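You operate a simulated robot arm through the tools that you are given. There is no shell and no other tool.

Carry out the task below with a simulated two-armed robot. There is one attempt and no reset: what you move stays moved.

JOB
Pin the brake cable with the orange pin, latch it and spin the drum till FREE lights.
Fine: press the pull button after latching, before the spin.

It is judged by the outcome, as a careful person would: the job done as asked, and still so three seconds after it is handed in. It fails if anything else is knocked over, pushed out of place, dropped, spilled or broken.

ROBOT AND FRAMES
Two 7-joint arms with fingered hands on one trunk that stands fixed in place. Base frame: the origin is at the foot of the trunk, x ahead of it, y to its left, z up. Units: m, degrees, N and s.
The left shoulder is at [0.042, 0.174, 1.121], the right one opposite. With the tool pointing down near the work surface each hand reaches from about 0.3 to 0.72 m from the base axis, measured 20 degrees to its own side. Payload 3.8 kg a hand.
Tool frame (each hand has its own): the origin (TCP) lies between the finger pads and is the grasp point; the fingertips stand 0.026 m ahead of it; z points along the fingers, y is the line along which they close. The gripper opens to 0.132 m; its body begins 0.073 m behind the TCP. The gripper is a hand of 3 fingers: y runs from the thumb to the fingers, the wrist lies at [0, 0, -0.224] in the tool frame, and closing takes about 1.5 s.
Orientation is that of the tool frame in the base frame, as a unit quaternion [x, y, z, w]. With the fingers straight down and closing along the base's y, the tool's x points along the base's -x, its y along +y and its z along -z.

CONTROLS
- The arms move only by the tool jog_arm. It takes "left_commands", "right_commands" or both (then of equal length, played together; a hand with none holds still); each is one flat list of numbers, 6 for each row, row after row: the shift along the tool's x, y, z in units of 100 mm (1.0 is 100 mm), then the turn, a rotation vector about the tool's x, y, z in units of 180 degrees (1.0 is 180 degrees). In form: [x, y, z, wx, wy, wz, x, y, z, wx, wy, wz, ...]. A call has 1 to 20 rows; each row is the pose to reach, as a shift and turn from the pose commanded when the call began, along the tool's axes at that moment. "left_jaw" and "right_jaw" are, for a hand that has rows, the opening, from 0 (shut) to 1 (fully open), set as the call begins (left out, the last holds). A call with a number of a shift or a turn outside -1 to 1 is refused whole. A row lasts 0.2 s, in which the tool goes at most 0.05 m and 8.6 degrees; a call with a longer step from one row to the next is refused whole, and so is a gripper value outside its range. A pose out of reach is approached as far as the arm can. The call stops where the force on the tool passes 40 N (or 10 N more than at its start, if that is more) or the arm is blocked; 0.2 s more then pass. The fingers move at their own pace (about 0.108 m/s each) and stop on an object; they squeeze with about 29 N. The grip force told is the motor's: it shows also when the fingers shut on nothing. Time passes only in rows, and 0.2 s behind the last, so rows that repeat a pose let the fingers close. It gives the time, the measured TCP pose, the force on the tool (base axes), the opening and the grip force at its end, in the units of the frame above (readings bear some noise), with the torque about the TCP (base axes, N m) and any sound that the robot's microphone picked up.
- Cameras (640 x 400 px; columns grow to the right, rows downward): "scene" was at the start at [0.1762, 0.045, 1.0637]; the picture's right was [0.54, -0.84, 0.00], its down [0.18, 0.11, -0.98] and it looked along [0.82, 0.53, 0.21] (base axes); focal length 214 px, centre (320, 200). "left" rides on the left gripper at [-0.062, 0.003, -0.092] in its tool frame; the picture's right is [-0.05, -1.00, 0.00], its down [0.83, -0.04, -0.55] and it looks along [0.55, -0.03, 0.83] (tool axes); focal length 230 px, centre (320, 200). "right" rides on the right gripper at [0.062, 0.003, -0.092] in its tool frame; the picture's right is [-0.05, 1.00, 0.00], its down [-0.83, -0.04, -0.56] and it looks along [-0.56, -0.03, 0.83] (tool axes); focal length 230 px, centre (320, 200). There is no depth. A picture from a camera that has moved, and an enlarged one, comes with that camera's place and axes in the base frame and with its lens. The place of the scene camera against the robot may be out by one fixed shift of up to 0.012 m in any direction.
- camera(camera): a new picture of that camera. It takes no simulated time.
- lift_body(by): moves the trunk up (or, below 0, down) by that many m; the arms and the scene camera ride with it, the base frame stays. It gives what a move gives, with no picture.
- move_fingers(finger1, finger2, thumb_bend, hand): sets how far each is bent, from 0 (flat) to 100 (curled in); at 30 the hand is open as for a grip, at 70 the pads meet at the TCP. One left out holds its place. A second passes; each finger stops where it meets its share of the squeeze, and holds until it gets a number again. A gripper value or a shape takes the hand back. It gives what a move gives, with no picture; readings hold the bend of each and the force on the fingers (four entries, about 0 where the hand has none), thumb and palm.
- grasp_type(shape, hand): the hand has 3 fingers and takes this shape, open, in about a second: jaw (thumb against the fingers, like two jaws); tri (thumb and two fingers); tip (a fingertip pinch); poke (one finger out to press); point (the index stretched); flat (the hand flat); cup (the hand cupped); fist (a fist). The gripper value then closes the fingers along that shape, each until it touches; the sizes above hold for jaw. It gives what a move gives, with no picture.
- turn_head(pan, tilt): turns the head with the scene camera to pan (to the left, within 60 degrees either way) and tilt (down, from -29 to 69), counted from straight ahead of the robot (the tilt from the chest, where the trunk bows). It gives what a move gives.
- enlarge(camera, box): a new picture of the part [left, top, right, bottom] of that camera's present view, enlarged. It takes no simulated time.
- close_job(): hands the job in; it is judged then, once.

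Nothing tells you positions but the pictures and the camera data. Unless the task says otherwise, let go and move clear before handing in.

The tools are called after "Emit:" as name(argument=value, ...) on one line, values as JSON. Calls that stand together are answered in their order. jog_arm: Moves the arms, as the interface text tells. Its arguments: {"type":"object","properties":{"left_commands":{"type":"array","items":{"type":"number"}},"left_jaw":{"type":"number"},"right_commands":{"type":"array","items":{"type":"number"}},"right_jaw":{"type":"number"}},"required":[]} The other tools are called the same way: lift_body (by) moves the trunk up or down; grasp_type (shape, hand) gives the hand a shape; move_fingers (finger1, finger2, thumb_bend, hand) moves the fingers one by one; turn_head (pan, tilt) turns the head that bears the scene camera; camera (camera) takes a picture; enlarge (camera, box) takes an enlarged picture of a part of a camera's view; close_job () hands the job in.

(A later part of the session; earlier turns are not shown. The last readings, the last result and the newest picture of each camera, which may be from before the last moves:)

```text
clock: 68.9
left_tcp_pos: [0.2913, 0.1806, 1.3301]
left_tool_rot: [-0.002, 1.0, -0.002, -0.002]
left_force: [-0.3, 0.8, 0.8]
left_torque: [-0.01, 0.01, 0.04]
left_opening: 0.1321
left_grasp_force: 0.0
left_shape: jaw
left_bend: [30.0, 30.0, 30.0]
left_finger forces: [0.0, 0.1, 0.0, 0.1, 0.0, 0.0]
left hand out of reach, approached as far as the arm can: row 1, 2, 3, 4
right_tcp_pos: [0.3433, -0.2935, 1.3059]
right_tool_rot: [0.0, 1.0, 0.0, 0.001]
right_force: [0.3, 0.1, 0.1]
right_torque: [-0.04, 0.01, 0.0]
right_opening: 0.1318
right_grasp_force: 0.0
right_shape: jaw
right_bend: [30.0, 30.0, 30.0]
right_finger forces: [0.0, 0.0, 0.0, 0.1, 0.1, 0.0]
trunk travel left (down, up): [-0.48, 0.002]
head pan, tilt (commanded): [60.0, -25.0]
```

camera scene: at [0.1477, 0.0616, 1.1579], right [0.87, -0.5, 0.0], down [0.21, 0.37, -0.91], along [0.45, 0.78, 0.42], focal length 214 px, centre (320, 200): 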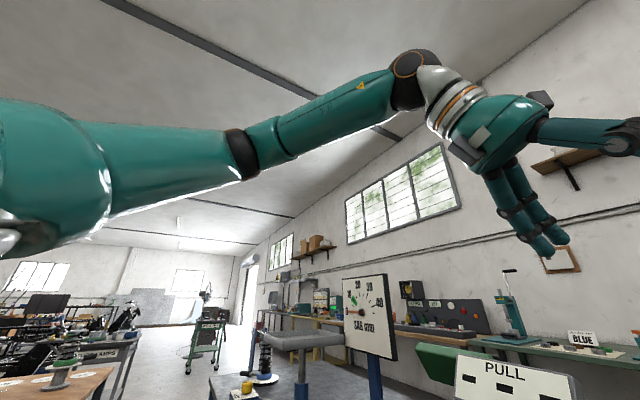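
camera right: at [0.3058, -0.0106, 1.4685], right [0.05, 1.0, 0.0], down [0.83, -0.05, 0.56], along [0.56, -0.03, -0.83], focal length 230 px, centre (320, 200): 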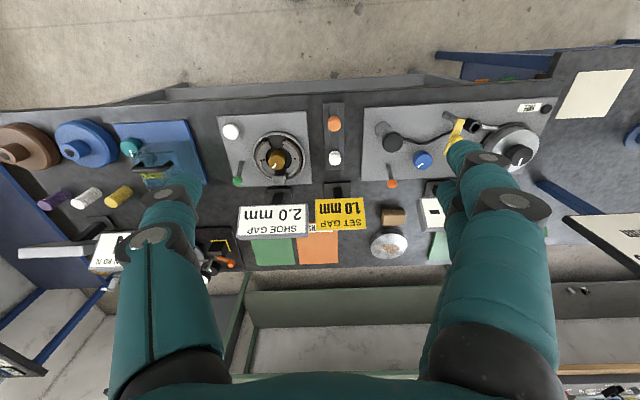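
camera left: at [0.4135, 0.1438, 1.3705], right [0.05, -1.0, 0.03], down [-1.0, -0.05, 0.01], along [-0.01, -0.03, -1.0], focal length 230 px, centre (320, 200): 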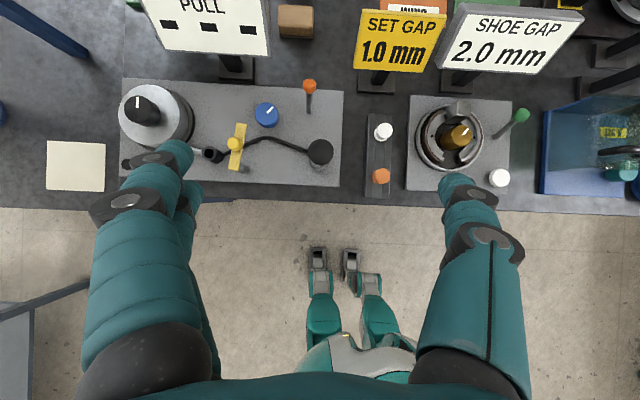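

Higher is worse, so the boundary loosens lower down. I'll try at working height, further forward: go to about (0.45, 0.30, 1.06) and then inward, keeping the fingertips above the latch knob and plunger.

Emit:
jog_arm(left_commands=[-0.2, 0.3, 0.3, 0, 0, 0, -0.4, 0.6, 0.6, 0, 0, 0, -0.6, 0.9, 0.9, 0, 0, 0, -0.6, 1.0, 0.9, 0, 0, 0])

Emit:
jog_arm(left_commands=[-0.3, 0.06, 0.3, 0, 0, 0, -0.6, 0.12, 0.6, 0, 0, 0, -0.9, 0.18, 0.9, 0, 0, 0, -0.9, 0.2, 0.95, 0, 0, 0])

Emit:
jog_arm(left_commands=[0, 0, 0.4, 0, 0, 0, 0, 0, 0.8, 0, 0, 0, 0, 0, 0.9, 0, 0, 0])

```text
clock: 69.9
left_tcp_pos: [0.3527, 0.282, 1.2402]
left_tool_rot: [-0.001, 1.0, -0.001, 0.0]
left_force: [-0.4, 0.2, -0.4]
left_torque: [-0.05, -0.03, -0.03]
left_opening: 0.1321
left_grasp_force: 0.1
left_shape: jaw
left_bend: [30.0, 30.0, 30.0]
left_finger forces: [0.0, 0.0, 0.1, 0.1, 0.1, 0.1]
right_tcp_pos: [0.3438, -0.2942, 1.3055]
right_tool_rot: [0.002, 1.0, 0.0, 0.0]
right_force: [-0.9, 0.1, 1.1]
right_torque: [-0.01, 0.01, -0.02]
right_opening: 0.1318
right_grasp_force: 0.2
right_shape: jaw
right_bend: [30.0, 30.0, 30.0]
right_finger forces: [0.1, 0.1, 0.1, 0.0, 0.1, 0.0]
trunk travel left (down, up): [-0.48, 0.002]
head pan, tilt (commanded): [60.0, -25.0]
```

```text
clock: 70.9
left_tcp_pos: [0.4401, 0.3029, 1.1473]
left_tool_rot: [-0.002, 1.0, -0.001, 0.0]
left_force: [-1.2, -0.2, 0.2]
left_torque: [0.0, 0.0, 0.03]
left_opening: 0.1321
left_grasp_force: 0.1
left_shape: jaw
left_bend: [30.0, 30.0, 30.0]
left_finger forces: [0.0, 0.0, 0.1, 0.0, 0.0, 0.0]
right_tcp_pos: [0.343, -0.2949, 1.3055]
right_tool_rot: [0.001, 1.0, 0.001, 0.001]
right_force: [-0.4, -0.1, 0.4]
right_torque: [0.0, 0.02, -0.01]
right_opening: 0.1317
right_grasp_force: 0.0
right_shape: jaw
right_bend: [30.0, 30.0, 30.0]
right_finger forces: [0.0, 0.0, 0.0, 0.0, 0.0, 0.0]
trunk travel left (down, up): [-0.48, 0.002]
head pan, tilt (commanded): [60.0, -25.0]
```

```text
clock: 71.7
left_tcp_pos: [0.4402, 0.3005, 1.0557]
left_tool_rot: [-0.001, 1.0, -0.003, -0.001]
left_force: [-0.6, -0.4, 0.4]
left_torque: [0.0, -0.01, 0.01]
left_opening: 0.1317
left_grasp_force: 0.1
left_shape: jaw
left_bend: [30.0, 30.0, 30.0]
left_finger forces: [0.1, 0.0, 0.0, 0.0, 0.0, 0.1]
right_tcp_pos: [0.3438, -0.2948, 1.3065]
right_tool_rot: [0.001, 1.0, 0.0, 0.001]
right_force: [0.6, 0.0, -0.4]
right_torque: [0.02, -0.01, -0.01]
right_opening: 0.132
right_grasp_force: 0.0
right_shape: jaw
right_bend: [30.0, 30.0, 30.0]
right_finger forces: [0.1, 0.1, 0.1, 0.0, 0.0, 0.0]
trunk travel left (down, up): [-0.48, 0.002]
head pan, tilt (commanded): [60.0, -25.0]
```

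Emit:
jog_arm(left_commands=[0, -0.3, 0, 0, 0, 0, 0, -0.6, 0, 0, 0, 0, 0, -0.9, 0, 0, 0, 0, 0, -0.9, 0, 0, 0, 0])

Emit:
jog_arm(left_commands=[0, -0.3, 0, 0, 0, 0, 0, -0.6, 0, 0, 0, 0, 0, -0.6, 0, 0, 0, 0])

```text
clock: 72.7
left_tcp_pos: [0.4262, 0.2244, 1.0607]
left_tool_rot: [-0.003, 1.0, -0.001, -0.001]
left_force: [0.7, 0.0, 0.3]
left_torque: [-0.02, 0.0, -0.03]
left_opening: 0.1323
left_grasp_force: 0.0
left_shape: jaw
left_bend: [30.0, 30.0, 30.0]
left_finger forces: [0.1, 0.1, 0.1, 0.0, 0.1, 0.0]
left hand out of reach, approached as far as the arm can: row 3, 4
right_tcp_pos: [0.3451, -0.2935, 1.305]
right_tool_rot: [0.001, 1.0, 0.001, 0.001]
right_force: [-0.2, -0.3, 0.6]
right_torque: [0.0, 0.01, 0.01]
right_opening: 0.1318
right_grasp_force: 0.1
right_shape: jaw
right_bend: [30.0, 30.0, 30.0]
right_finger forces: [0.1, 0.0, 0.0, 0.1, 0.1, 0.0]
trunk travel left (down, up): [-0.48, 0.002]
head pan, tilt (commanded): [60.0, -25.0]
```

```text
clock: 73.5
left_tcp_pos: [0.4118, 0.2101, 1.0622]
left_tool_rot: [-0.002, 1.0, -0.002, 0.0]
left_force: [-0.5, -0.1, -0.2]
left_torque: [0.01, 0.0, -0.01]
left_opening: 0.132
left_grasp_force: 0.0
left_shape: jaw
left_bend: [30.0, 30.0, 30.0]
left_finger forces: [0.1, 0.1, 0.1, 0.0, 0.0, 0.0]
left hand out of reach, approached as far as the arm can: row 1, 2, 3
right_tcp_pos: [0.3443, -0.2937, 1.3049]
right_tool_rot: [0.001, 1.0, 0.001, 0.001]
right_force: [-0.8, 0.3, -0.4]
right_torque: [0.01, -0.03, 0.0]
right_opening: 0.1318
right_grasp_force: 0.1
right_shape: jaw
right_bend: [30.0, 30.0, 30.0]
right_finger forces: [0.0, 0.0, 0.0, 0.0, 0.0, 0.1]
trunk travel left (down, up): [-0.48, 0.002]
head pan, tilt (commanded): [60.0, -25.0]
```

The left arm is radially limited near its own shoulder line, so the right arm will pick up the pin. With a ~22° lean towards its shoulder it should also reach the eye. I'll move the left arm out and test the right arm's reach above the eye first.

Emit:
jog_arm(left_commands=[0.3, 0.3, -0.2, 0, 0, 0, 0.6, 0.6, -0.4, 0, 0, 0, 0.9, 0.9, -0.6, 0, 0, 0, 0.9, 1.0, -0.8, 0, 0, 0])

Emit:
jog_arm(left_commands=[0.1, 0.3, -0.2, 0, 0, 0, 0.2, 0.6, -0.4, 0, 0, 0, 0.3, 0.9, -0.6, 0, 0, 0, 0.3, 1.0, -0.8, 0, 0, 0])

Emit:
jog_arm(left_commands=[0, 0.4, 0, 0, 0, 0, 0, 0.8, 0, 0, 0, 0])

Emit:
jog_arm(right_commands=[-0.1, 0.33, 0.2, 0, 0, 0, -0.2, 0.66, 0.4, 0, 0, 0, -0.3, 1.0, 0.6, 0, 0, 0])

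Emit:
jog_arm(right_commands=[-0.1, 0.33, 0.2, 0, 0, 0, -0.2, 0.66, 0.4, 0, 0, 0, -0.3, 1.0, 0.6, 0, 0, 0])

```text
clock: 74.5
left_tcp_pos: [0.3199, 0.3112, 1.1414]
left_tool_rot: [-0.002, 1.0, -0.001, -0.002]
left_force: [-0.7, 0.8, 0.0]
left_torque: [0.01, 0.04, 0.0]
left_opening: 0.1319
left_grasp_force: 0.0
left_shape: jaw
left_bend: [30.0, 30.0, 30.0]
left_finger forces: [0.0, 0.0, 0.0, 0.1, 0.0, 0.0]
right_tcp_pos: [0.3437, -0.2945, 1.3044]
right_tool_rot: [0.002, 1.0, 0.001, 0.0]
right_force: [-0.1, 0.6, 0.1]
right_torque: [-0.01, -0.02, -0.01]
right_opening: 0.1319
right_grasp_force: 0.0
right_shape: jaw
right_bend: [30.0, 30.0, 30.0]
right_finger forces: [0.0, 0.1, 0.0, 0.0, 0.0, 0.0]
trunk travel left (down, up): [-0.48, 0.002]
head pan, tilt (commanded): [60.0, -25.0]
```

```text
clock: 75.5
left_tcp_pos: [0.2876, 0.4109, 1.2208]
left_tool_rot: [-0.002, 1.0, -0.001, -0.001]
left_force: [-0.5, -1.1, -0.7]
left_torque: [0.03, 0.02, -0.03]
left_opening: 0.132
left_grasp_force: 0.1
left_shape: jaw
left_bend: [30.0, 30.0, 30.0]
left_finger forces: [0.0, 0.0, 0.1, 0.1, 0.1, 0.1]
right_tcp_pos: [0.3436, -0.2949, 1.3061]
right_tool_rot: [0.0, 1.0, 0.001, 0.001]
right_force: [0.7, 0.3, 0.1]
right_torque: [0.02, 0.01, -0.01]
right_opening: 0.1319
right_grasp_force: 0.0
right_shape: jaw
right_bend: [30.0, 30.0, 30.0]
right_finger forces: [0.0, 0.1, 0.0, 0.0, 0.0, 0.0]
trunk travel left (down, up): [-0.48, 0.002]
head pan, tilt (commanded): [60.0, -25.0]
```

```text
clock: 76.1
left_tcp_pos: [0.2891, 0.4523, 1.2191]
left_tool_rot: [0.001, 1.0, 0.001, 0.0]
left_force: [-0.8, 0.2, -2.1]
left_torque: [-0.03, 0.03, 0.04]
left_opening: 0.132
left_grasp_force: 0.1
left_shape: jaw
left_bend: [30.0, 30.0, 30.0]
left_finger forces: [0.0, 0.0, 0.0, 0.0, 0.0, 0.1]
left hand out of reach, approached as far as the arm can: row 1, 2
right_tcp_pos: [0.3428, -0.2954, 1.3045]
right_tool_rot: [0.001, 1.0, 0.001, 0.001]
right_force: [-0.2, -0.6, -0.5]
right_torque: [0.03, -0.01, -0.02]
right_opening: 0.1318
right_grasp_force: 0.0
right_shape: jaw
right_bend: [30.0, 30.0, 30.0]
right_finger forces: [0.0, 0.1, 0.0, 0.1, 0.0, 0.0]
trunk travel left (down, up): [-0.48, 0.002]
head pan, tilt (commanded): [60.0, -25.0]
```

```text
clock: 76.9
left_tcp_pos: [0.2916, 0.4541, 1.2148]
left_tool_rot: [0.002, 1.0, 0.001, -0.001]
left_force: [-0.9, -0.6, -0.1]
left_torque: [0.01, 0.01, 0.0]
left_opening: 0.132
left_grasp_force: 0.1
left_shape: jaw
left_bend: [30.0, 30.0, 30.0]
left_finger forces: [0.1, 0.1, 0.0, 0.0, 0.0, 0.0]
right_tcp_pos: [0.3753, -0.1924, 1.2423]
right_tool_rot: [0.001, 1.0, 0.001, 0.0]
right_force: [-0.2, 0.2, 1.2]
right_torque: [-0.03, 0.01, 0.0]
right_opening: 0.1317
right_grasp_force: 0.1
right_shape: jaw
right_bend: [30.0, 30.0, 30.0]
right_finger forces: [0.1, 0.0, 0.1, 0.1, 0.0, 0.0]
trunk travel left (down, up): [-0.48, 0.002]
head pan, tilt (commanded): [60.0, -25.0]
```

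```text
clock: 77.7
left_tcp_pos: [0.2906, 0.4534, 1.2166]
left_tool_rot: [0.001, 1.0, 0.0, -0.002]
left_force: [0.0, -0.7, -0.2]
left_torque: [0.0, -0.02, 0.01]
left_opening: 0.1324
left_grasp_force: 0.2
left_shape: jaw
left_bend: [30.0, 30.0, 30.0]
left_finger forces: [0.0, 0.1, 0.1, 0.0, 0.0, 0.0]
right_tcp_pos: [0.4035, -0.0914, 1.18]
right_tool_rot: [0.001, 1.0, 0.0, 0.0]
right_force: [0.6, 0.1, -0.2]
right_torque: [0.02, -0.03, 0.02]
right_opening: 0.1319
right_grasp_force: 0.0
right_shape: jaw
right_bend: [30.0, 30.0, 30.0]
right_finger forces: [0.1, 0.0, 0.0, 0.0, 0.0, 0.0]
trunk travel left (down, up): [-0.48, 0.002]
head pan, tilt (commanded): [60.0, -25.0]
```

Now the right hand: yaw it counter-clockwise while moving inward, then lean it back toward its shoulder.

Emit:
jog_arm(right_commands=[-0.07, 0.16, 0, 0, 0, -0.045, -0.14, 0.32, 0, 0, 0, -0.09, -0.21, 0.48, 0, 0, 0, -0.135, -0.28, 0.64, 0, 0, 0, -0.18, -0.35, 0.8, 0, 0, 0, -0.225, -0.4, 1.0, 0, 0, 0, -0.272])

```text
clock: 79.1
left_tcp_pos: [0.2893, 0.4547, 1.2164]
left_tool_rot: [0.002, 1.0, 0.0, -0.002]
left_force: [0.0, 0.8, 0.8]
left_torque: [0.0, 0.0, -0.03]
left_opening: 0.1317
left_grasp_force: 0.0
left_shape: jaw
left_bend: [30.0, 30.0, 30.0]
left_finger forces: [0.1, 0.1, 0.0, 0.0, 0.0, 0.0]
right_tcp_pos: [0.4447, 0.0056, 1.1833]
right_tool_rot: [-0.414, 0.91, 0.0, 0.0]
right_force: [0.5, 0.6, -0.1]
right_torque: [-0.02, 0.0, 0.02]
right_opening: 0.1318
right_grasp_force: 0.1
right_shape: jaw
right_bend: [30.0, 30.0, 30.0]
right_finger forces: [0.0, 0.0, 0.1, 0.0, 0.0, 0.0]
trunk travel left (down, up): [-0.48, 0.002]
head pan, tilt (commanded): [60.0, -25.0]
```

Emit:
jog_arm(right_commands=[-0.29, 0.17, 0, 0, -0.041, 0, -0.58, 0.34, 0, 0, -0.082, 0, -0.884, 0.507, 0, 0, -0.122, 0, -0.884, 0.507, 0, 0, -0.122, 0])

```text
clock: 80.1
left_tcp_pos: [0.2897, 0.4526, 1.217]
left_tool_rot: [0.002, 1.0, 0.0, -0.002]
left_force: [0.6, -0.6, 0.3]
left_torque: [-0.01, 0.02, 0.02]
left_opening: 0.1317
left_grasp_force: 0.1
left_shape: jaw
left_bend: [30.0, 30.0, 30.0]
left_finger forces: [0.0, 0.0, 0.1, 0.0, 0.0, 0.0]
right_tcp_pos: [0.4656, 0.1053, 1.1847]
right_tool_rot: [-0.406, 0.893, 0.079, 0.176]
right_force: [-0.1, 0.0, 0.5]
right_torque: [0.02, -0.01, -0.02]
right_opening: 0.1319
right_grasp_force: 0.0
right_shape: jaw
right_bend: [30.0, 30.0, 30.0]
right_finger forces: [0.0, 0.1, 0.0, 0.1, 0.0, 0.1]
trunk travel left (down, up): [-0.48, 0.002]
head pan, tilt (commanded): [60.0, -25.0]
```

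Emit:
jog_arm(right_commands=[-0.2, 0.19, 0.23, 0, 0, 0, -0.41, 0.38, 0.46, 0, 0, 0, -0.621, 0.567, 0.683, 0, 0, 0, -0.621, 0.567, 0.683, 0, 0, 0])

Emit:
jog_arm(right_commands=[-0.2, 0.19, 0.23, 0, 0, 0, -0.41, 0.38, 0.46, 0, 0, 0, -0.621, 0.567, 0.683, 0, 0, 0, -0.621, 0.567, 0.683, 0, 0, 0])

Emit:
camera(camera="right")

```text
clock: 81.1
left_tcp_pos: [0.2893, 0.4526, 1.2176]
left_tool_rot: [0.002, 1.0, 0.0, -0.002]
left_force: [-0.2, 0.8, 0.0]
left_torque: [0.01, 0.0, 0.0]
left_opening: 0.1319
left_grasp_force: 0.1
left_shape: jaw
left_bend: [30.0, 30.0, 30.0]
left_finger forces: [0.0, 0.1, 0.0, 0.1, 0.0, 0.1]
right_tcp_pos: [0.4774, 0.2063, 1.147]
right_tool_rot: [-0.407, 0.893, 0.08, 0.175]
right_force: [-0.1, 0.3, 0.9]
right_torque: [-0.02, 0.01, 0.01]
right_opening: 0.1319
right_grasp_force: 0.1
right_shape: jaw
right_bend: [30.0, 30.0, 30.0]
right_finger forces: [0.1, 0.0, 0.0, 0.0, 0.0, 0.0]
trunk travel left (down, up): [-0.48, 0.002]
head pan, tilt (commanded): [60.0, -25.0]
```

```text
clock: 82.1
left_tcp_pos: [0.2906, 0.4523, 1.2165]
left_tool_rot: [0.001, 1.0, -0.001, -0.002]
left_force: [-0.1, 0.1, -1.0]
left_torque: [0.0, 0.01, 0.04]
left_opening: 0.1318
left_grasp_force: 0.0
left_shape: jaw
left_bend: [30.0, 30.0, 30.0]
left_finger forces: [0.0, 0.0, 0.0, 0.1, 0.1, 0.1]
right_tcp_pos: [0.4796, 0.2954, 1.1026]
right_tool_rot: [-0.406, 0.893, 0.079, 0.174]
right_force: [-0.2, -0.1, 0.0]
right_torque: [0.02, 0.04, -0.01]
right_opening: 0.1322
right_grasp_force: 0.1
right_shape: jaw
right_bend: [30.0, 30.0, 30.0]
right_finger forces: [0.0, 0.0, 0.1, 0.1, 0.0, 0.0]
right hand out of reach, approached as far as the arm can: row 3, 4
trunk travel left (down, up): [-0.48, 0.002]
head pan, tilt (commanded): [60.0, -25.0]
```

```text
taken
camera right: at [0.4169, 0.2282, 1.1665], right [-0.72, 0.69, 0.02], down [0.4, 0.4, 0.83], along [0.56, 0.6, -0.56], focal length 230 px, centre (320, 200)
```

right: 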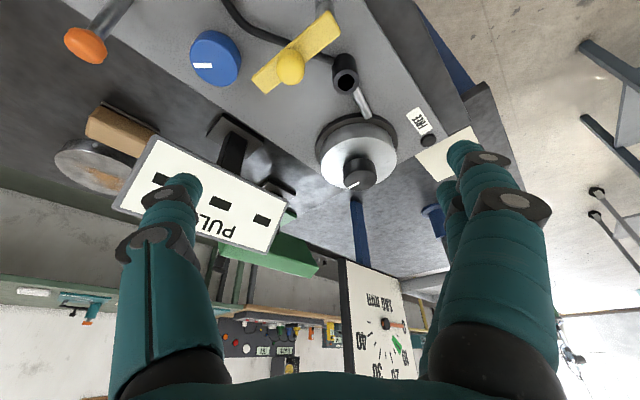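

The right arm, leaning, nearly reaches the eye even at this height; with a ~33° lean at working height it should get there. I'll zoom from this right camera to triangulate the fixture heights accurately.

Emit:
enlarge(camera="right", box=[160, 0, 480, 200])

Emit:
enlarge(camera="right", box=[230, 20, 390, 120])

```text
2.00 times, centred on (320, 100) of right
camera zoom: at [0.4169, 0.2282, 1.1665], right [-0.72, 0.69, 0.02], down [0.4, 0.4, 0.83], along [0.56, 0.6, -0.56], focal length 460 px, centre (320, 400)
```

zoom: 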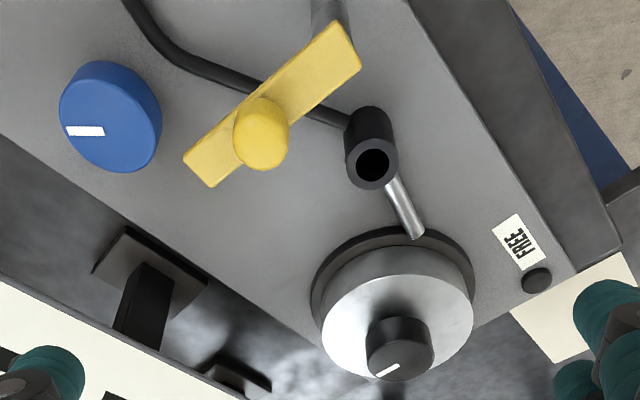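

```text
4.00 times, centred on (310, 70) of right
camera zoom: at [0.4169, 0.2282, 1.1665], right [-0.72, 0.69, 0.02], down [0.4, 0.4, 0.83], along [0.56, 0.6, -0.56], focal length 920 px, centre (360, 720)
```

zoom: 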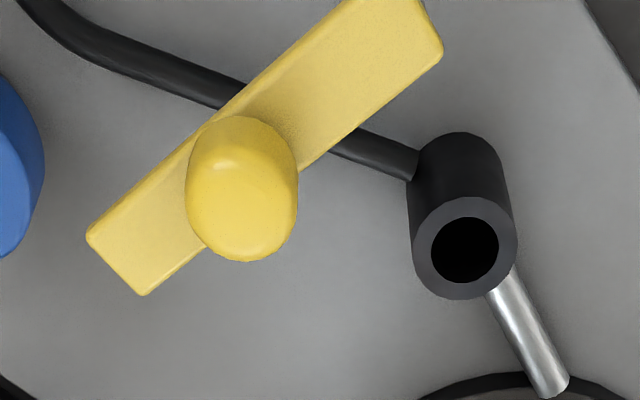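

Triangulating with both hand cameras: eye top at (0.487, 0.344, 0.925), latch bar top z ≈ 0.965 running from (0.455, 0.286) to (0.534, 0.275), latch knob top ≈ (0.496, 0.281, 0.988). I'll check the reach of the right hand above the eye with a 33° lean.

Emit:
jog_arm(right_commands=[-0.06, 0.09, 0.2, 0, -0.03, 0, -0.12, 0.18, 0.4, 0, -0.061, 0, -0.182, 0.267, 0.644, 0, -0.061, 0, -0.182, 0.267, 0.644, 0, -0.061, 0])

Emit:
camera(camera="right")

```text
clock: 83.1
left_tcp_pos: [0.2885, 0.4534, 1.2172]
left_tool_rot: [0.002, 1.0, 0.0, -0.001]
left_force: [-0.5, -1.1, 0.6]
left_torque: [0.03, -0.04, 0.02]
left_opening: 0.1322
left_grasp_force: 0.2
left_shape: jaw
left_bend: [30.0, 30.0, 30.0]
left_finger forces: [0.0, 0.0, 0.0, 0.1, 0.1, 0.0]
right_tcp_pos: [0.4851, 0.3427, 1.0501]
right_tool_rot: [-0.397, 0.873, 0.119, 0.258]
right_force: [0.2, 0.0, 0.0]
right_torque: [0.0, 0.0, -0.01]
right_opening: 0.1319
right_grasp_force: 0.0
right_shape: jaw
right_bend: [30.0, 30.0, 30.0]
right_finger forces: [0.0, 0.0, 0.0, 0.0, 0.1, 0.1]
right hand out of reach, approached as far as the arm can: row 1, 2
trunk travel left (down, up): [-0.48, 0.002]
head pan, tilt (commanded): [60.0, -25.0]
```

```text
taken
camera right: at [0.4161, 0.2686, 1.0952], right [-0.72, 0.69, 0.03], down [0.29, 0.27, 0.92], along [0.63, 0.67, -0.39], focal length 230 px, centre (320, 200)
```

right: 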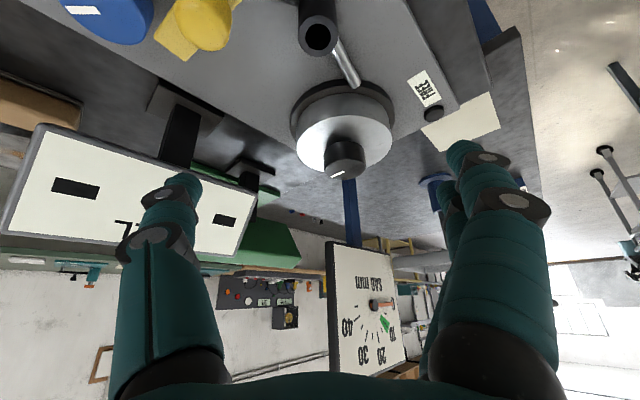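

Reachable. I'll zoom once more on the eye from here to refine its position before fetching the pin.

Emit:
enlarge(camera="right", box=[240, 0, 400, 100])

```text
4.00 times, centred on (320, 50) of right
camera zoom: at [0.4161, 0.2686, 1.0952], right [-0.72, 0.69, 0.03], down [0.29, 0.27, 0.92], along [0.63, 0.67, -0.39], focal length 920 px, centre (320, 800)
```

zoom: 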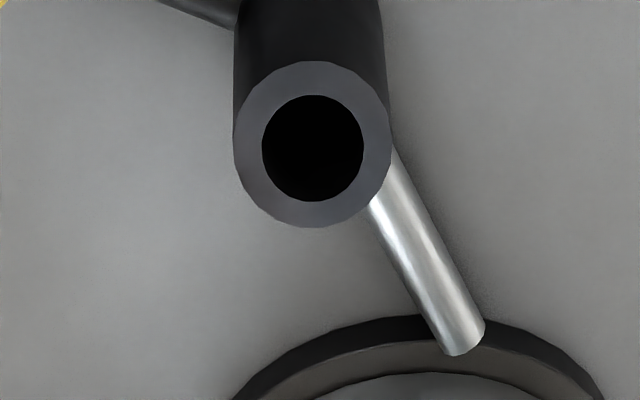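

Eye top centre is about (0.485, 0.3445, 0.927) with a hole of ~17.5 mm. Now I'll take the right hand back up and over to the pins, turning the yaw so the lean is straight back toward the robot.

Emit:
jog_arm(right_commands=[0.08, -0.2, -0.29, 0, 0, 0, 0.16, -0.4, -0.58, 0, 0, 0, 0.242, -0.591, -0.875, 0, 0, 0])

Emit:
jog_arm(right_commands=[0.11, -0.07, -0.07, 0.0247, 0, 0.038, 0.22, -0.14, -0.14, 0.0493, 0, 0.076, 0.34, -0.22, -0.22, 0.074, 0, 0.114, 0.45, -0.3, -0.3, 0.0987, 0, 0.152, 0.57, -0.37, -0.37, 0.1233, 0, 0.19, 0.68, -0.44, -0.44, 0.148, 0, 0.228])

Emit:
jog_arm(right_commands=[0.2, -0.33, -0.1, 0, 0, 0, 0.4, -0.66, -0.2, 0, 0, 0, 0.45, -1.0, -0.3, 0, 0, 0, 0.45, -1.0, -0.3, 0, 0, 0])

Emit:
camera(camera="right")

```text
clock: 83.9
left_tcp_pos: [0.2894, 0.4514, 1.2178]
left_tool_rot: [0.002, 1.0, 0.0, -0.001]
left_force: [0.3, -0.3, -0.7]
left_torque: [0.02, -0.01, 0.0]
left_opening: 0.132
left_grasp_force: 0.1
left_shape: jaw
left_bend: [30.0, 30.0, 30.0]
left_finger forces: [0.0, 0.1, 0.1, 0.1, 0.0, 0.0]
right_tcp_pos: [0.4838, 0.2529, 1.1107]
right_tool_rot: [-0.397, 0.872, 0.119, 0.26]
right_force: [-0.9, 0.1, -0.5]
right_torque: [0.01, -0.01, 0.01]
right_opening: 0.1317
right_grasp_force: 0.0
right_shape: jaw
right_bend: [30.0, 30.0, 30.0]
right_finger forces: [0.0, 0.1, 0.0, 0.1, 0.0, 0.0]
trunk travel left (down, up): [-0.48, 0.002]
head pan, tilt (commanded): [60.0, -25.0]
```

```text
clock: 85.3
left_tcp_pos: [0.2892, 0.4529, 1.2168]
left_tool_rot: [0.002, 1.0, 0.0, 0.0]
left_force: [1.7, 0.7, -0.2]
left_torque: [0.01, -0.02, 0.02]
left_opening: 0.1322
left_grasp_force: 0.1
left_shape: jaw
left_bend: [30.0, 30.0, 30.0]
left_finger forces: [0.0, 0.0, 0.1, 0.0, 0.0, 0.0]
right_tcp_pos: [0.4648, 0.1613, 1.1092]
right_tool_rot: [0.001, 0.958, 0.0, 0.286]
right_force: [-0.5, 0.6, 0.3]
right_torque: [0.01, -0.02, 0.01]
right_opening: 0.132
right_grasp_force: 0.0
right_shape: jaw
right_bend: [30.0, 30.0, 30.0]
right_finger forces: [0.1, 0.1, 0.1, 0.1, 0.0, 0.0]
trunk travel left (down, up): [-0.48, 0.002]
head pan, tilt (commanded): [60.0, -25.0]
```

```text
clock: 86.3
left_tcp_pos: [0.2887, 0.4524, 1.2165]
left_tool_rot: [0.002, 1.0, 0.0, -0.002]
left_force: [-0.1, 0.3, 0.1]
left_torque: [-0.02, 0.02, -0.03]
left_opening: 0.132
left_grasp_force: 0.0
left_shape: jaw
left_bend: [30.0, 30.0, 30.0]
left_finger forces: [0.0, 0.1, 0.0, 0.0, 0.0, 0.0]
right_tcp_pos: [0.4169, 0.0638, 1.1109]
right_tool_rot: [-0.001, 0.96, 0.0, 0.281]
right_force: [-0.1, 0.0, -0.5]
right_torque: [-0.07, -0.01, -0.03]
right_opening: 0.1318
right_grasp_force: 0.0
right_shape: jaw
right_bend: [30.0, 30.0, 30.0]
right_finger forces: [0.0, 0.0, 0.0, 0.0, 0.1, 0.0]
right hand out of reach, approached as far as the arm can: row 3, 4
trunk travel left (down, up): [-0.48, 0.002]
head pan, tilt (commanded): [60.0, -25.0]
```

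```text
taken
camera right: at [0.3146, 0.0671, 1.1565], right [0.04, 1.0, 0.03], down [0.4, -0.04, 0.92], along [0.92, -0.03, -0.4], focal length 230 px, centre (320, 200)
```

right: 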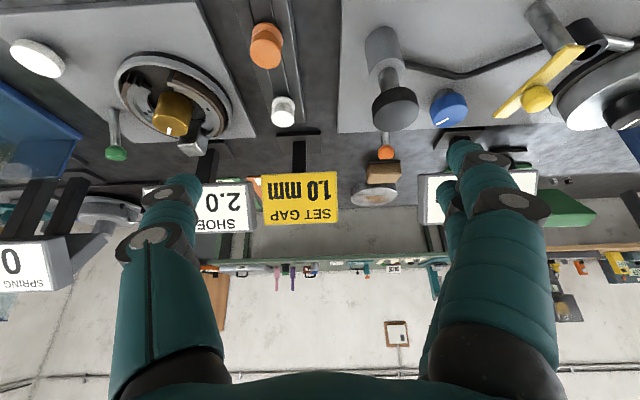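

Emit:
jog_arm(right_commands=[0.05, -0.17, 0.2, 0, 0, 0, 0.1, -0.34, 0.4, 0, 0, 0, 0.159, -0.5, 0.612, 0, 0, 0, 0.159, -0.5, 0.612, 0, 0, 0])

Emit:
camera(camera="right")

Emit:
enlarge(camera="right", box=[240, 0, 400, 100])

```text
clock: 87.3
left_tcp_pos: [0.2886, 0.4509, 1.2169]
left_tool_rot: [0.002, 1.0, 0.0, -0.001]
left_force: [0.0, -0.1, 0.3]
left_torque: [-0.02, 0.02, 0.01]
left_opening: 0.132
left_grasp_force: 0.0
left_shape: jaw
left_bend: [30.0, 30.0, 30.0]
left_finger forces: [0.0, 0.0, 0.0, 0.1, 0.1, 0.0]
right_tcp_pos: [0.4369, 0.0179, 1.0526]
right_tool_rot: [0.001, 0.96, -0.001, 0.281]
right_force: [0.4, -0.2, 0.2]
right_torque: [-0.02, 0.02, -0.01]
right_opening: 0.1319
right_grasp_force: 0.1
right_shape: jaw
right_bend: [30.0, 30.0, 30.0]
right_finger forces: [0.0, 0.0, 0.0, 0.0, 0.1, 0.0]
right hand out of reach, approached as far as the arm can: row 3, 4
trunk travel left (down, up): [-0.48, 0.002]
head pan, tilt (commanded): [60.0, -25.0]
```

```text
taken
camera right: at [0.3343, 0.0212, 1.0971], right [0.04, 1.0, 0.03], down [0.4, -0.04, 0.92], along [0.92, -0.03, -0.4], focal length 230 px, centre (320, 200)
```

right: 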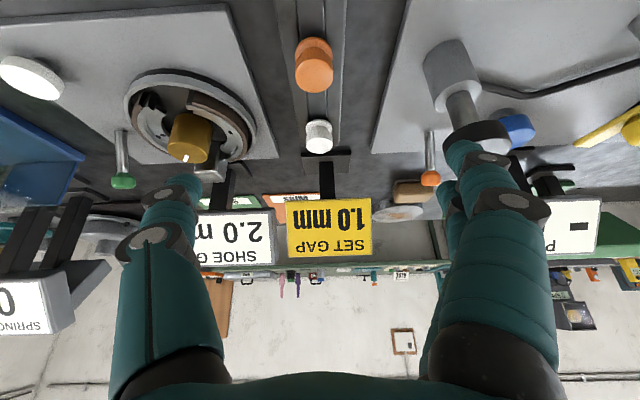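

```text
4.00 times, centred on (320, 50) of right
camera zoom: at [0.3343, 0.0212, 1.0971], right [0.04, 1.0, 0.03], down [0.4, -0.04, 0.92], along [0.92, -0.03, -0.4], focal length 920 px, centre (320, 800)
```

zoom: 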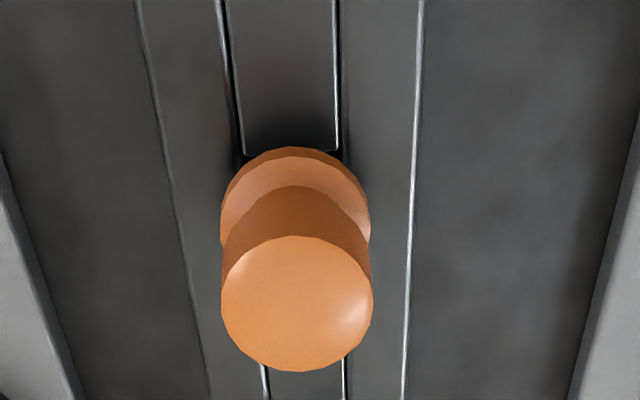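

Pin geometry from here: cap top ≈ (0.4545, 0.015, 0.944), cap Ø ≈ 28 mm and 13 mm tall, flange ≈ 0.920–0.923 on the holder. Because the hand must lean 33°, a thumb–index fingertip pinch might suit better; I'll look at the "tip" shape on the right hand.

Emit:
grasp_type(shape="tip", hand="right")

Emit:
camera(camera="right")

```text
clock: 88.2
left_tcp_pos: [0.2895, 0.4524, 1.2167]
left_tool_rot: [0.001, 1.0, 0.0, -0.002]
left_force: [0.7, -0.1, 1.0]
left_torque: [0.04, -0.01, 0.0]
left_opening: 0.132
left_grasp_force: 0.1
left_shape: jaw
left_bend: [30.0, 30.0, 30.0]
left_finger forces: [0.0, 0.1, 0.0, 0.1, 0.0, 0.0]
right_tcp_pos: [0.4366, 0.0175, 1.052]
right_tool_rot: [0.0, 0.96, -0.001, 0.281]
right_force: [-0.4, -1.1, -0.2]
right_torque: [0.01, -0.04, 0.05]
right_opening: 0.132
right_grasp_force: 0.1
right_shape: tip
right_bend: [30.0, 30.0, 30.0]
right_finger forces: [0.0, 0.0, 0.0, 0.1, 0.0, 0.0]
trunk travel left (down, up): [-0.48, 0.002]
head pan, tilt (commanded): [60.0, -25.0]
```

```text
taken
camera right: at [0.3346, 0.0213, 1.0971], right [0.04, 1.0, 0.03], down [0.4, -0.04, 0.92], along [0.92, -0.03, -0.4], focal length 230 px, centre (320, 200)
```

right: 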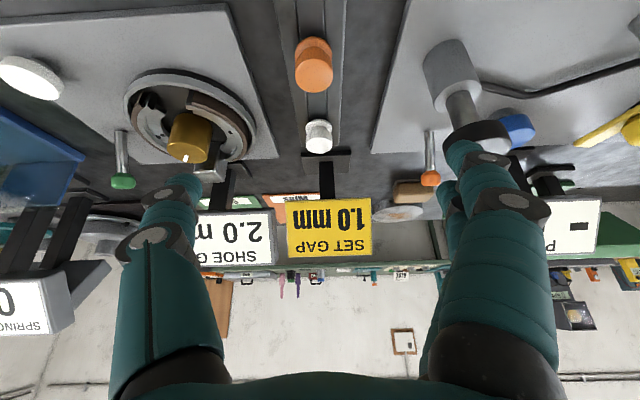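

Emit:
turn_head(pan=0, tilt=20)

Emit:
camera(camera="scene")

Emit:
enlarge(camera="scene", box=[200, 60, 440, 210])

```text
clock: 89.5
left_tcp_pos: [0.2891, 0.4532, 1.2161]
left_tool_rot: [0.002, 1.0, 0.001, -0.002]
left_force: [-0.4, -0.6, -0.1]
left_torque: [0.0, 0.02, 0.0]
left_opening: 0.132
left_grasp_force: 0.0
left_shape: jaw
left_bend: [30.0, 30.0, 30.0]
left_finger forces: [0.0, 0.1, 0.0, 0.0, 0.0, 0.1]
right_tcp_pos: [0.4373, 0.0182, 1.0526]
right_tool_rot: [0.0, 0.959, 0.0, 0.282]
right_force: [-0.2, 0.5, 0.4]
right_torque: [0.0, 0.04, 0.01]
right_opening: 0.1319
right_grasp_force: 0.1
right_shape: tip
right_bend: [30.0, 30.0, 30.0]
right_finger forces: [0.0, 0.0, 0.0, 0.0, 0.0, 0.1]
trunk travel left (down, up): [-0.48, 0.002]
head pan, tilt (commanded): [0.0, 20.0]
```

```text
taken
camera scene: at [0.2053, 0.0002, 1.09], right [0.0, -1.0, 0.0], down [-0.34, 0.0, -0.94], along [0.94, 0.0, -0.34], focal length 214 px, centre (320, 200)
```

scene: 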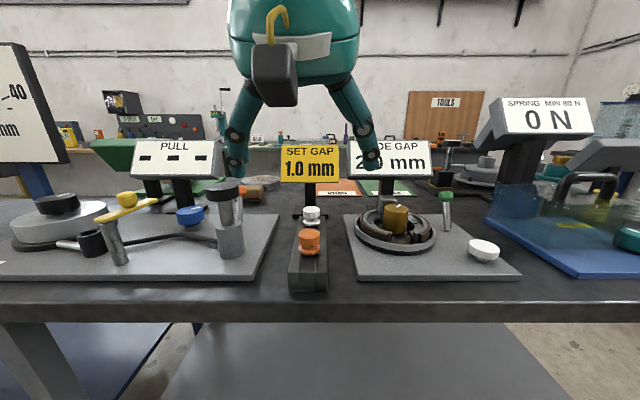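

```text
2.67 times, centred on (320, 135) of scene
camera zoom: at [0.2053, 0.0002, 1.09], right [0.0, -1.0, 0.0], down [-0.34, 0.0, -0.94], along [0.94, 0.0, -0.34], focal length 572 px, centre (320, 373)
```

zoom: 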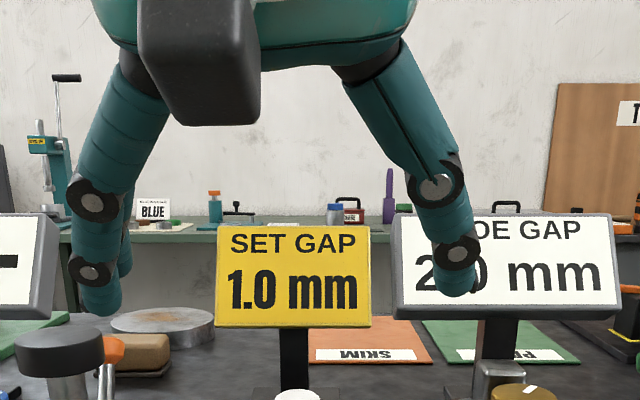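

I'll close the tip shape in the air (well clear of everything) to see how the fingers come together.

Emit:
jog_arm(right_commands=[0, 0, -0.1, 0, 0, 0, 0, 0, -0.1, 0, 0, 0, 0, 0, -0.1, 0, 0, 0, 0, 0, -0.1, 0, 0, 0, 0, 0, -0.1, 0, 0, 0, 0, 0, -0.1, 0, 0, 0], right_jaw=0.21)

Emit:
camera(camera="right")

Emit:
camera(camera="scene")

Emit:
enlarge(camera="scene", box=[220, 60, 380, 160])

```text
clock: 90.9
left_tcp_pos: [0.2901, 0.4527, 1.2166]
left_tool_rot: [0.002, 1.0, -0.001, -0.001]
left_force: [0.0, -0.7, -0.1]
left_torque: [0.01, -0.01, -0.01]
left_opening: 0.1321
left_grasp_force: 0.0
left_shape: jaw
left_bend: [30.0, 30.0, 30.0]
left_finger forces: [0.0, 0.1, 0.0, 0.0, 0.0, 0.1]
right_tcp_pos: [0.4316, 0.0176, 1.0602]
right_tool_rot: [0.0, 0.959, -0.001, 0.285]
right_force: [0.0, -1.0, -0.8]
right_torque: [-0.02, -0.01, 0.0]
right_opening: 0.0283
right_grasp_force: 0.1
right_shape: tip
right_bend: [73.0, 73.0, 70.0]
right_finger forces: [0.1, 0.1, 0.0, 0.0, 0.0, 0.0]
trunk travel left (down, up): [-0.48, 0.002]
head pan, tilt (commanded): [0.0, 20.0]
```

```text
taken
camera right: at [0.3286, 0.0212, 1.1056], right [0.04, 1.0, 0.03], down [0.39, -0.04, 0.92], along [0.92, -0.03, -0.4], focal length 230 px, centre (320, 200)
```

right: 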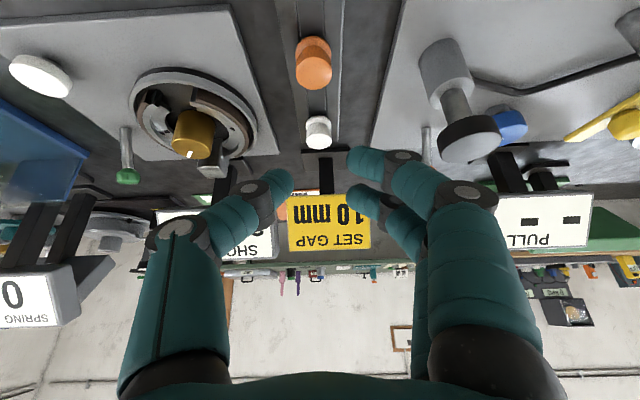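

```text
taken
camera scene: at [0.2053, 0.0001, 1.09], right [0.0, -1.0, 0.0], down [-0.34, 0.0, -0.94], along [0.94, 0.0, -0.34], focal length 214 px, centre (320, 200)
```

scene: 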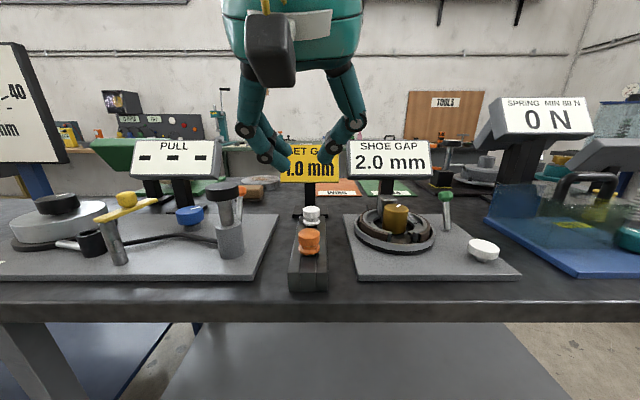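

```text
4.00 times, centred on (300, 110) of scene
camera zoom: at [0.2053, 0.0001, 1.09], right [0.0, -1.0, 0.0], down [-0.34, 0.0, -0.94], along [0.94, 0.0, -0.34], focal length 858 px, centre (400, 560)
```

zoom: 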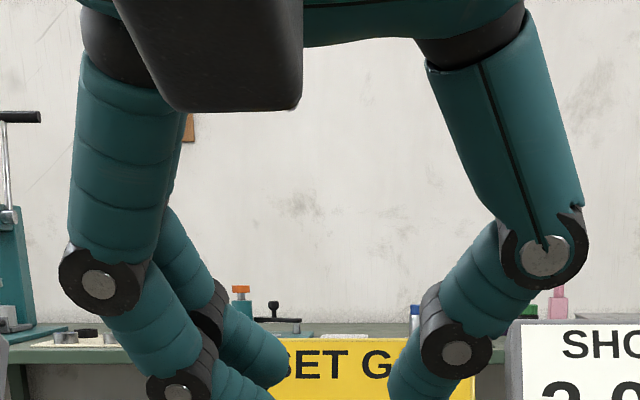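

Emit:
grasp_type(shape="jaw", hand="right")

Emit:
jog_arm(right_commands=[0, 0, 0, 0, 0, 0, 0, 0, 0, 0, 0, 0, 0, 0, 0, 0, 0, 0, 0, 0, 0, 0, 0, 0, 0, 0, 0, 0, 0, 0, 0, 0, 0, 0, 0, 0], right_jaw=0.21)

Emit:
camera(camera="right")

Emit:
enlarge(camera="scene", box=[220, 60, 380, 160])

```text
clock: 91.8
left_tcp_pos: [0.2877, 0.453, 1.2164]
left_tool_rot: [0.002, 1.0, 0.0, -0.002]
left_force: [0.7, -0.5, -0.5]
left_torque: [0.03, -0.01, -0.01]
left_opening: 0.1319
left_grasp_force: 0.1
left_shape: jaw
left_bend: [30.0, 30.0, 30.0]
left_finger forces: [0.0, 0.0, 0.1, 0.1, 0.0, 0.0]
right_tcp_pos: [0.4317, 0.0168, 1.061]
right_tool_rot: [0.0, 0.959, 0.0, 0.283]
right_force: [-0.1, 0.0, -0.4]
right_torque: [-0.02, 0.01, -0.01]
right_opening: 0.1319
right_grasp_force: 0.0
right_shape: jaw
right_bend: [30.0, 30.0, 30.0]
right_finger forces: [0.1, 0.0, 0.0, 0.0, 0.0, 0.0]
trunk travel left (down, up): [-0.48, 0.002]
head pan, tilt (commanded): [0.0, 20.0]
```

```text
clock: 93.2
left_tcp_pos: [0.2905, 0.4534, 1.2175]
left_tool_rot: [0.001, 1.0, 0.0, -0.001]
left_force: [0.1, -0.7, 0.5]
left_torque: [0.03, 0.0, -0.01]
left_opening: 0.1319
left_grasp_force: 0.1
left_shape: jaw
left_bend: [30.0, 30.0, 30.0]
left_finger forces: [0.0, 0.1, 0.0, 0.0, 0.0, 0.1]
right_tcp_pos: [0.4304, 0.0171, 1.061]
right_tool_rot: [0.0, 0.959, 0.0, 0.284]
right_force: [-0.4, 0.1, 0.0]
right_torque: [-0.02, 0.0, 0.01]
right_opening: 0.0284
right_grasp_force: 0.0
right_shape: jaw
right_bend: [73.0, 73.0, 70.0]
right_finger forces: [0.0, 0.0, 0.0, 0.0, 0.0, 0.0]
trunk travel left (down, up): [-0.48, 0.002]
head pan, tilt (commanded): [0.0, 20.0]
```

```text
taken
camera right: at [0.3287, 0.0212, 1.1055], right [0.04, 1.0, 0.03], down [0.39, -0.04, 0.92], along [0.92, -0.03, -0.4], focal length 230 px, centre (320, 200)
```

right: 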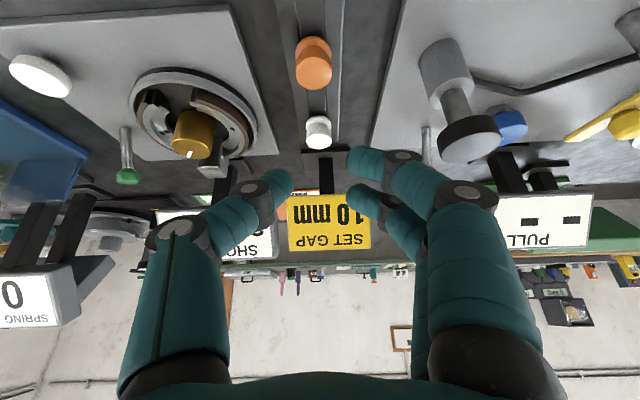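

```text
4.00 times, centred on (300, 110) of scene
camera zoom: at [0.2053, 0.0001, 1.09], right [0.0, -1.0, 0.0], down [-0.34, 0.0, -0.94], along [0.94, 0.0, -0.34], focal length 858 px, centre (400, 560)
```

zoom: 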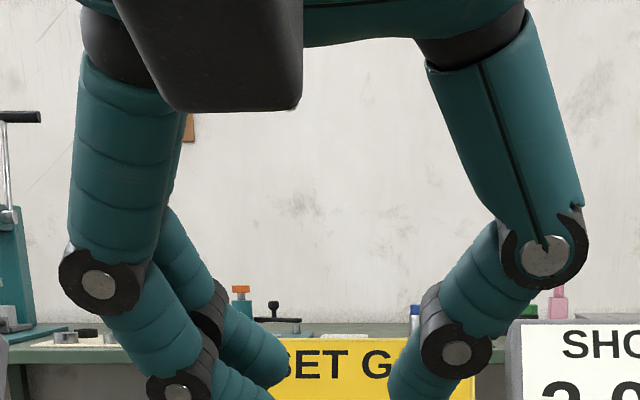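

The hand's two fingers sit ±13 mm apart along tool x, so a smaller lean is better for the pick (I'll use 25°), since the pin can tolerate a few degrees at insertion or I can re-pick. I'll open a bit, set the lean and come down above the orange pin.

Emit:
jog_arm(right_commands=[0.07, -0.01, 0.2, 0, 0.022, 0, 0.14, -0.02, 0.4, 0, 0.0444, 0, 0.205, -0.02, 0.595, 0, 0.0444, 0, 0.205, -0.02, 0.595, 0, 0.0444, 0, 0.205, -0.02, 0.595, 0, 0.0444, 0], right_jaw=0.4)

Emit:
camera(camera="right")

Emit:
enlarge(camera="right", box=[240, 60, 400, 160])

Emit:
camera(camera="scene")

```text
clock: 94.4
left_tcp_pos: [0.2906, 0.4524, 1.2167]
left_tool_rot: [0.002, 1.0, -0.001, -0.002]
left_force: [-0.7, -0.6, -0.2]
left_torque: [-0.01, 0.02, 0.01]
left_opening: 0.1319
left_grasp_force: 0.1
left_shape: jaw
left_bend: [30.0, 30.0, 30.0]
left_finger forces: [0.0, 0.0, 0.0, 0.0, 0.1, 0.1]
right_tcp_pos: [0.447, 0.0147, 1.0]
right_tool_rot: [-0.001, 0.976, 0.0, 0.216]
right_force: [0.4, 0.9, -0.1]
right_torque: [0.0, 0.02, 0.01]
right_opening: 0.0522
right_grasp_force: 0.0
right_shape: jaw
right_bend: [73.0, 73.0, 70.0]
right_finger forces: [0.0, 0.1, 0.0, 0.0, 0.0, 0.1]
trunk travel left (down, up): [-0.48, 0.002]
head pan, tilt (commanded): [0.0, 20.0]
```

```text
taken
camera right: at [0.3515, 0.0189, 1.0588], right [0.05, 1.0, 0.02], down [0.52, -0.04, 0.85], along [0.85, -0.03, -0.52], focal length 230 px, centre (320, 200)
```

right: 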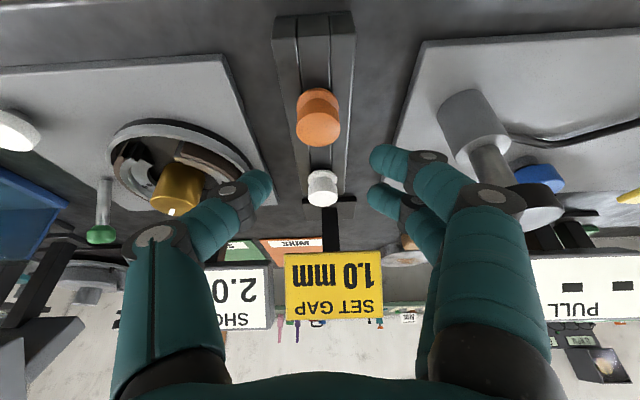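

```text
4.00 times, centred on (320, 110) of right
camera zoom: at [0.3515, 0.0189, 1.0588], right [0.05, 1.0, 0.02], down [0.52, -0.04, 0.85], along [0.85, -0.03, -0.52], focal length 920 px, centre (320, 560)
```

zoom: 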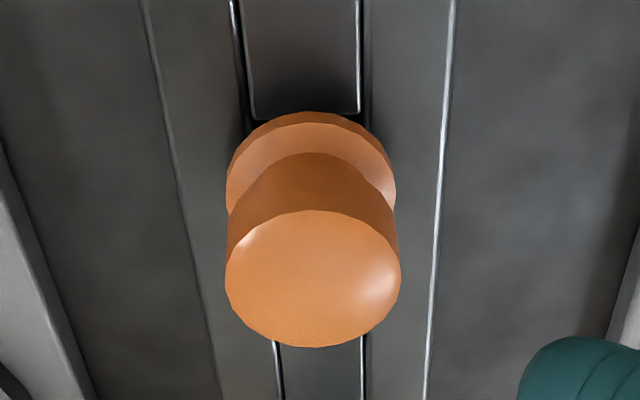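

```text
taken
camera scene: at [0.2053, 0.0002, 1.09], right [0.0, -1.0, 0.0], down [-0.34, 0.0, -0.94], along [0.94, 0.0, -0.34], focal length 214 px, centre (320, 200)
```

scene: 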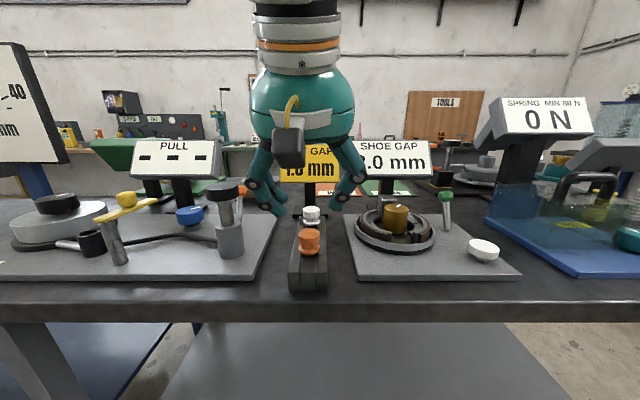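

The pin cap is confirmed at (0.4546, 0.0152), top z 0.944. I'll lower in stages and check alignment.

Emit:
jog_arm(right_commands=[0.06, 0, 0.13, 0, 0, 0, 0.12, 0, 0.25, 0, 0, 0, 0.12, 0, 0.25, 0, 0, 0])

Emit:
camera(camera="right")

Emit:
enlarge(camera="right", box=[220, 80, 420, 205])

Emit:
enlarge(camera="scene", box=[240, 170, 400, 270])

```text
clock: 95.2
left_tcp_pos: [0.2895, 0.4535, 1.2164]
left_tool_rot: [0.002, 1.0, 0.0, -0.001]
left_force: [0.8, -0.9, 0.1]
left_torque: [-0.03, 0.0, 0.03]
left_opening: 0.1321
left_grasp_force: 0.0
left_shape: jaw
left_bend: [30.0, 30.0, 30.0]
left_finger forces: [0.0, 0.0, 0.0, 0.1, 0.0, 0.0]
right_tcp_pos: [0.4482, 0.0156, 0.9727]
right_tool_rot: [0.001, 0.976, 0.0, 0.216]
right_force: [0.0, 0.1, -1.1]
right_torque: [0.01, -0.04, -0.03]
right_opening: 0.0521
right_grasp_force: 0.1
right_shape: jaw
right_bend: [73.0, 73.0, 70.0]
right_finger forces: [0.1, 0.0, 0.0, 0.0, 0.0, 0.0]
trunk travel left (down, up): [-0.48, 0.002]
head pan, tilt (commanded): [0.0, 20.0]
```

```text
taken
camera right: at [0.3525, 0.0195, 1.0315], right [0.05, 1.0, 0.02], down [0.52, -0.04, 0.85], along [0.85, -0.03, -0.52], focal length 230 px, centre (320, 200)
```

right: 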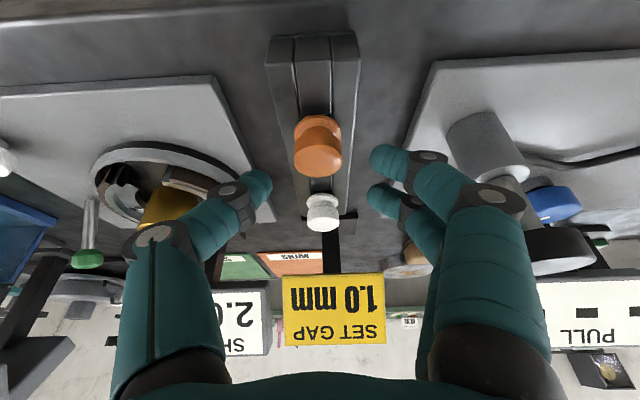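

```text
3.20 times, centred on (320, 142) of right
camera zoom: at [0.3525, 0.0195, 1.0315], right [0.05, 1.0, 0.02], down [0.52, -0.04, 0.85], along [0.85, -0.03, -0.52], focal length 736 px, centre (320, 384)
```

zoom: 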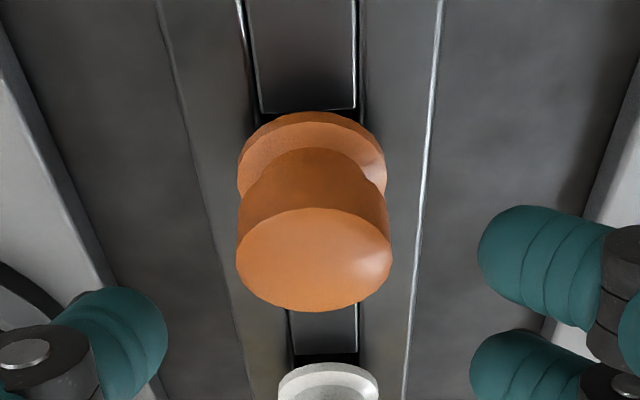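

```text
4.00 times, centred on (320, 220) of scene
camera zoom: at [0.2052, 0.0001, 1.09], right [0.0, -1.0, 0.0], down [-0.34, 0.0, -0.94], along [0.94, 0.0, -0.34], focal length 858 px, centre (320, 120)
```

zoom: 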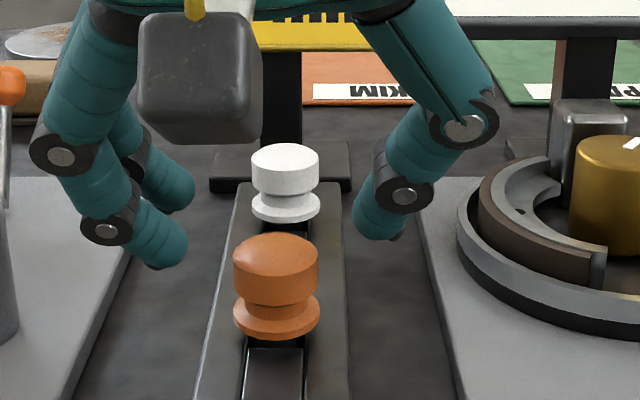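

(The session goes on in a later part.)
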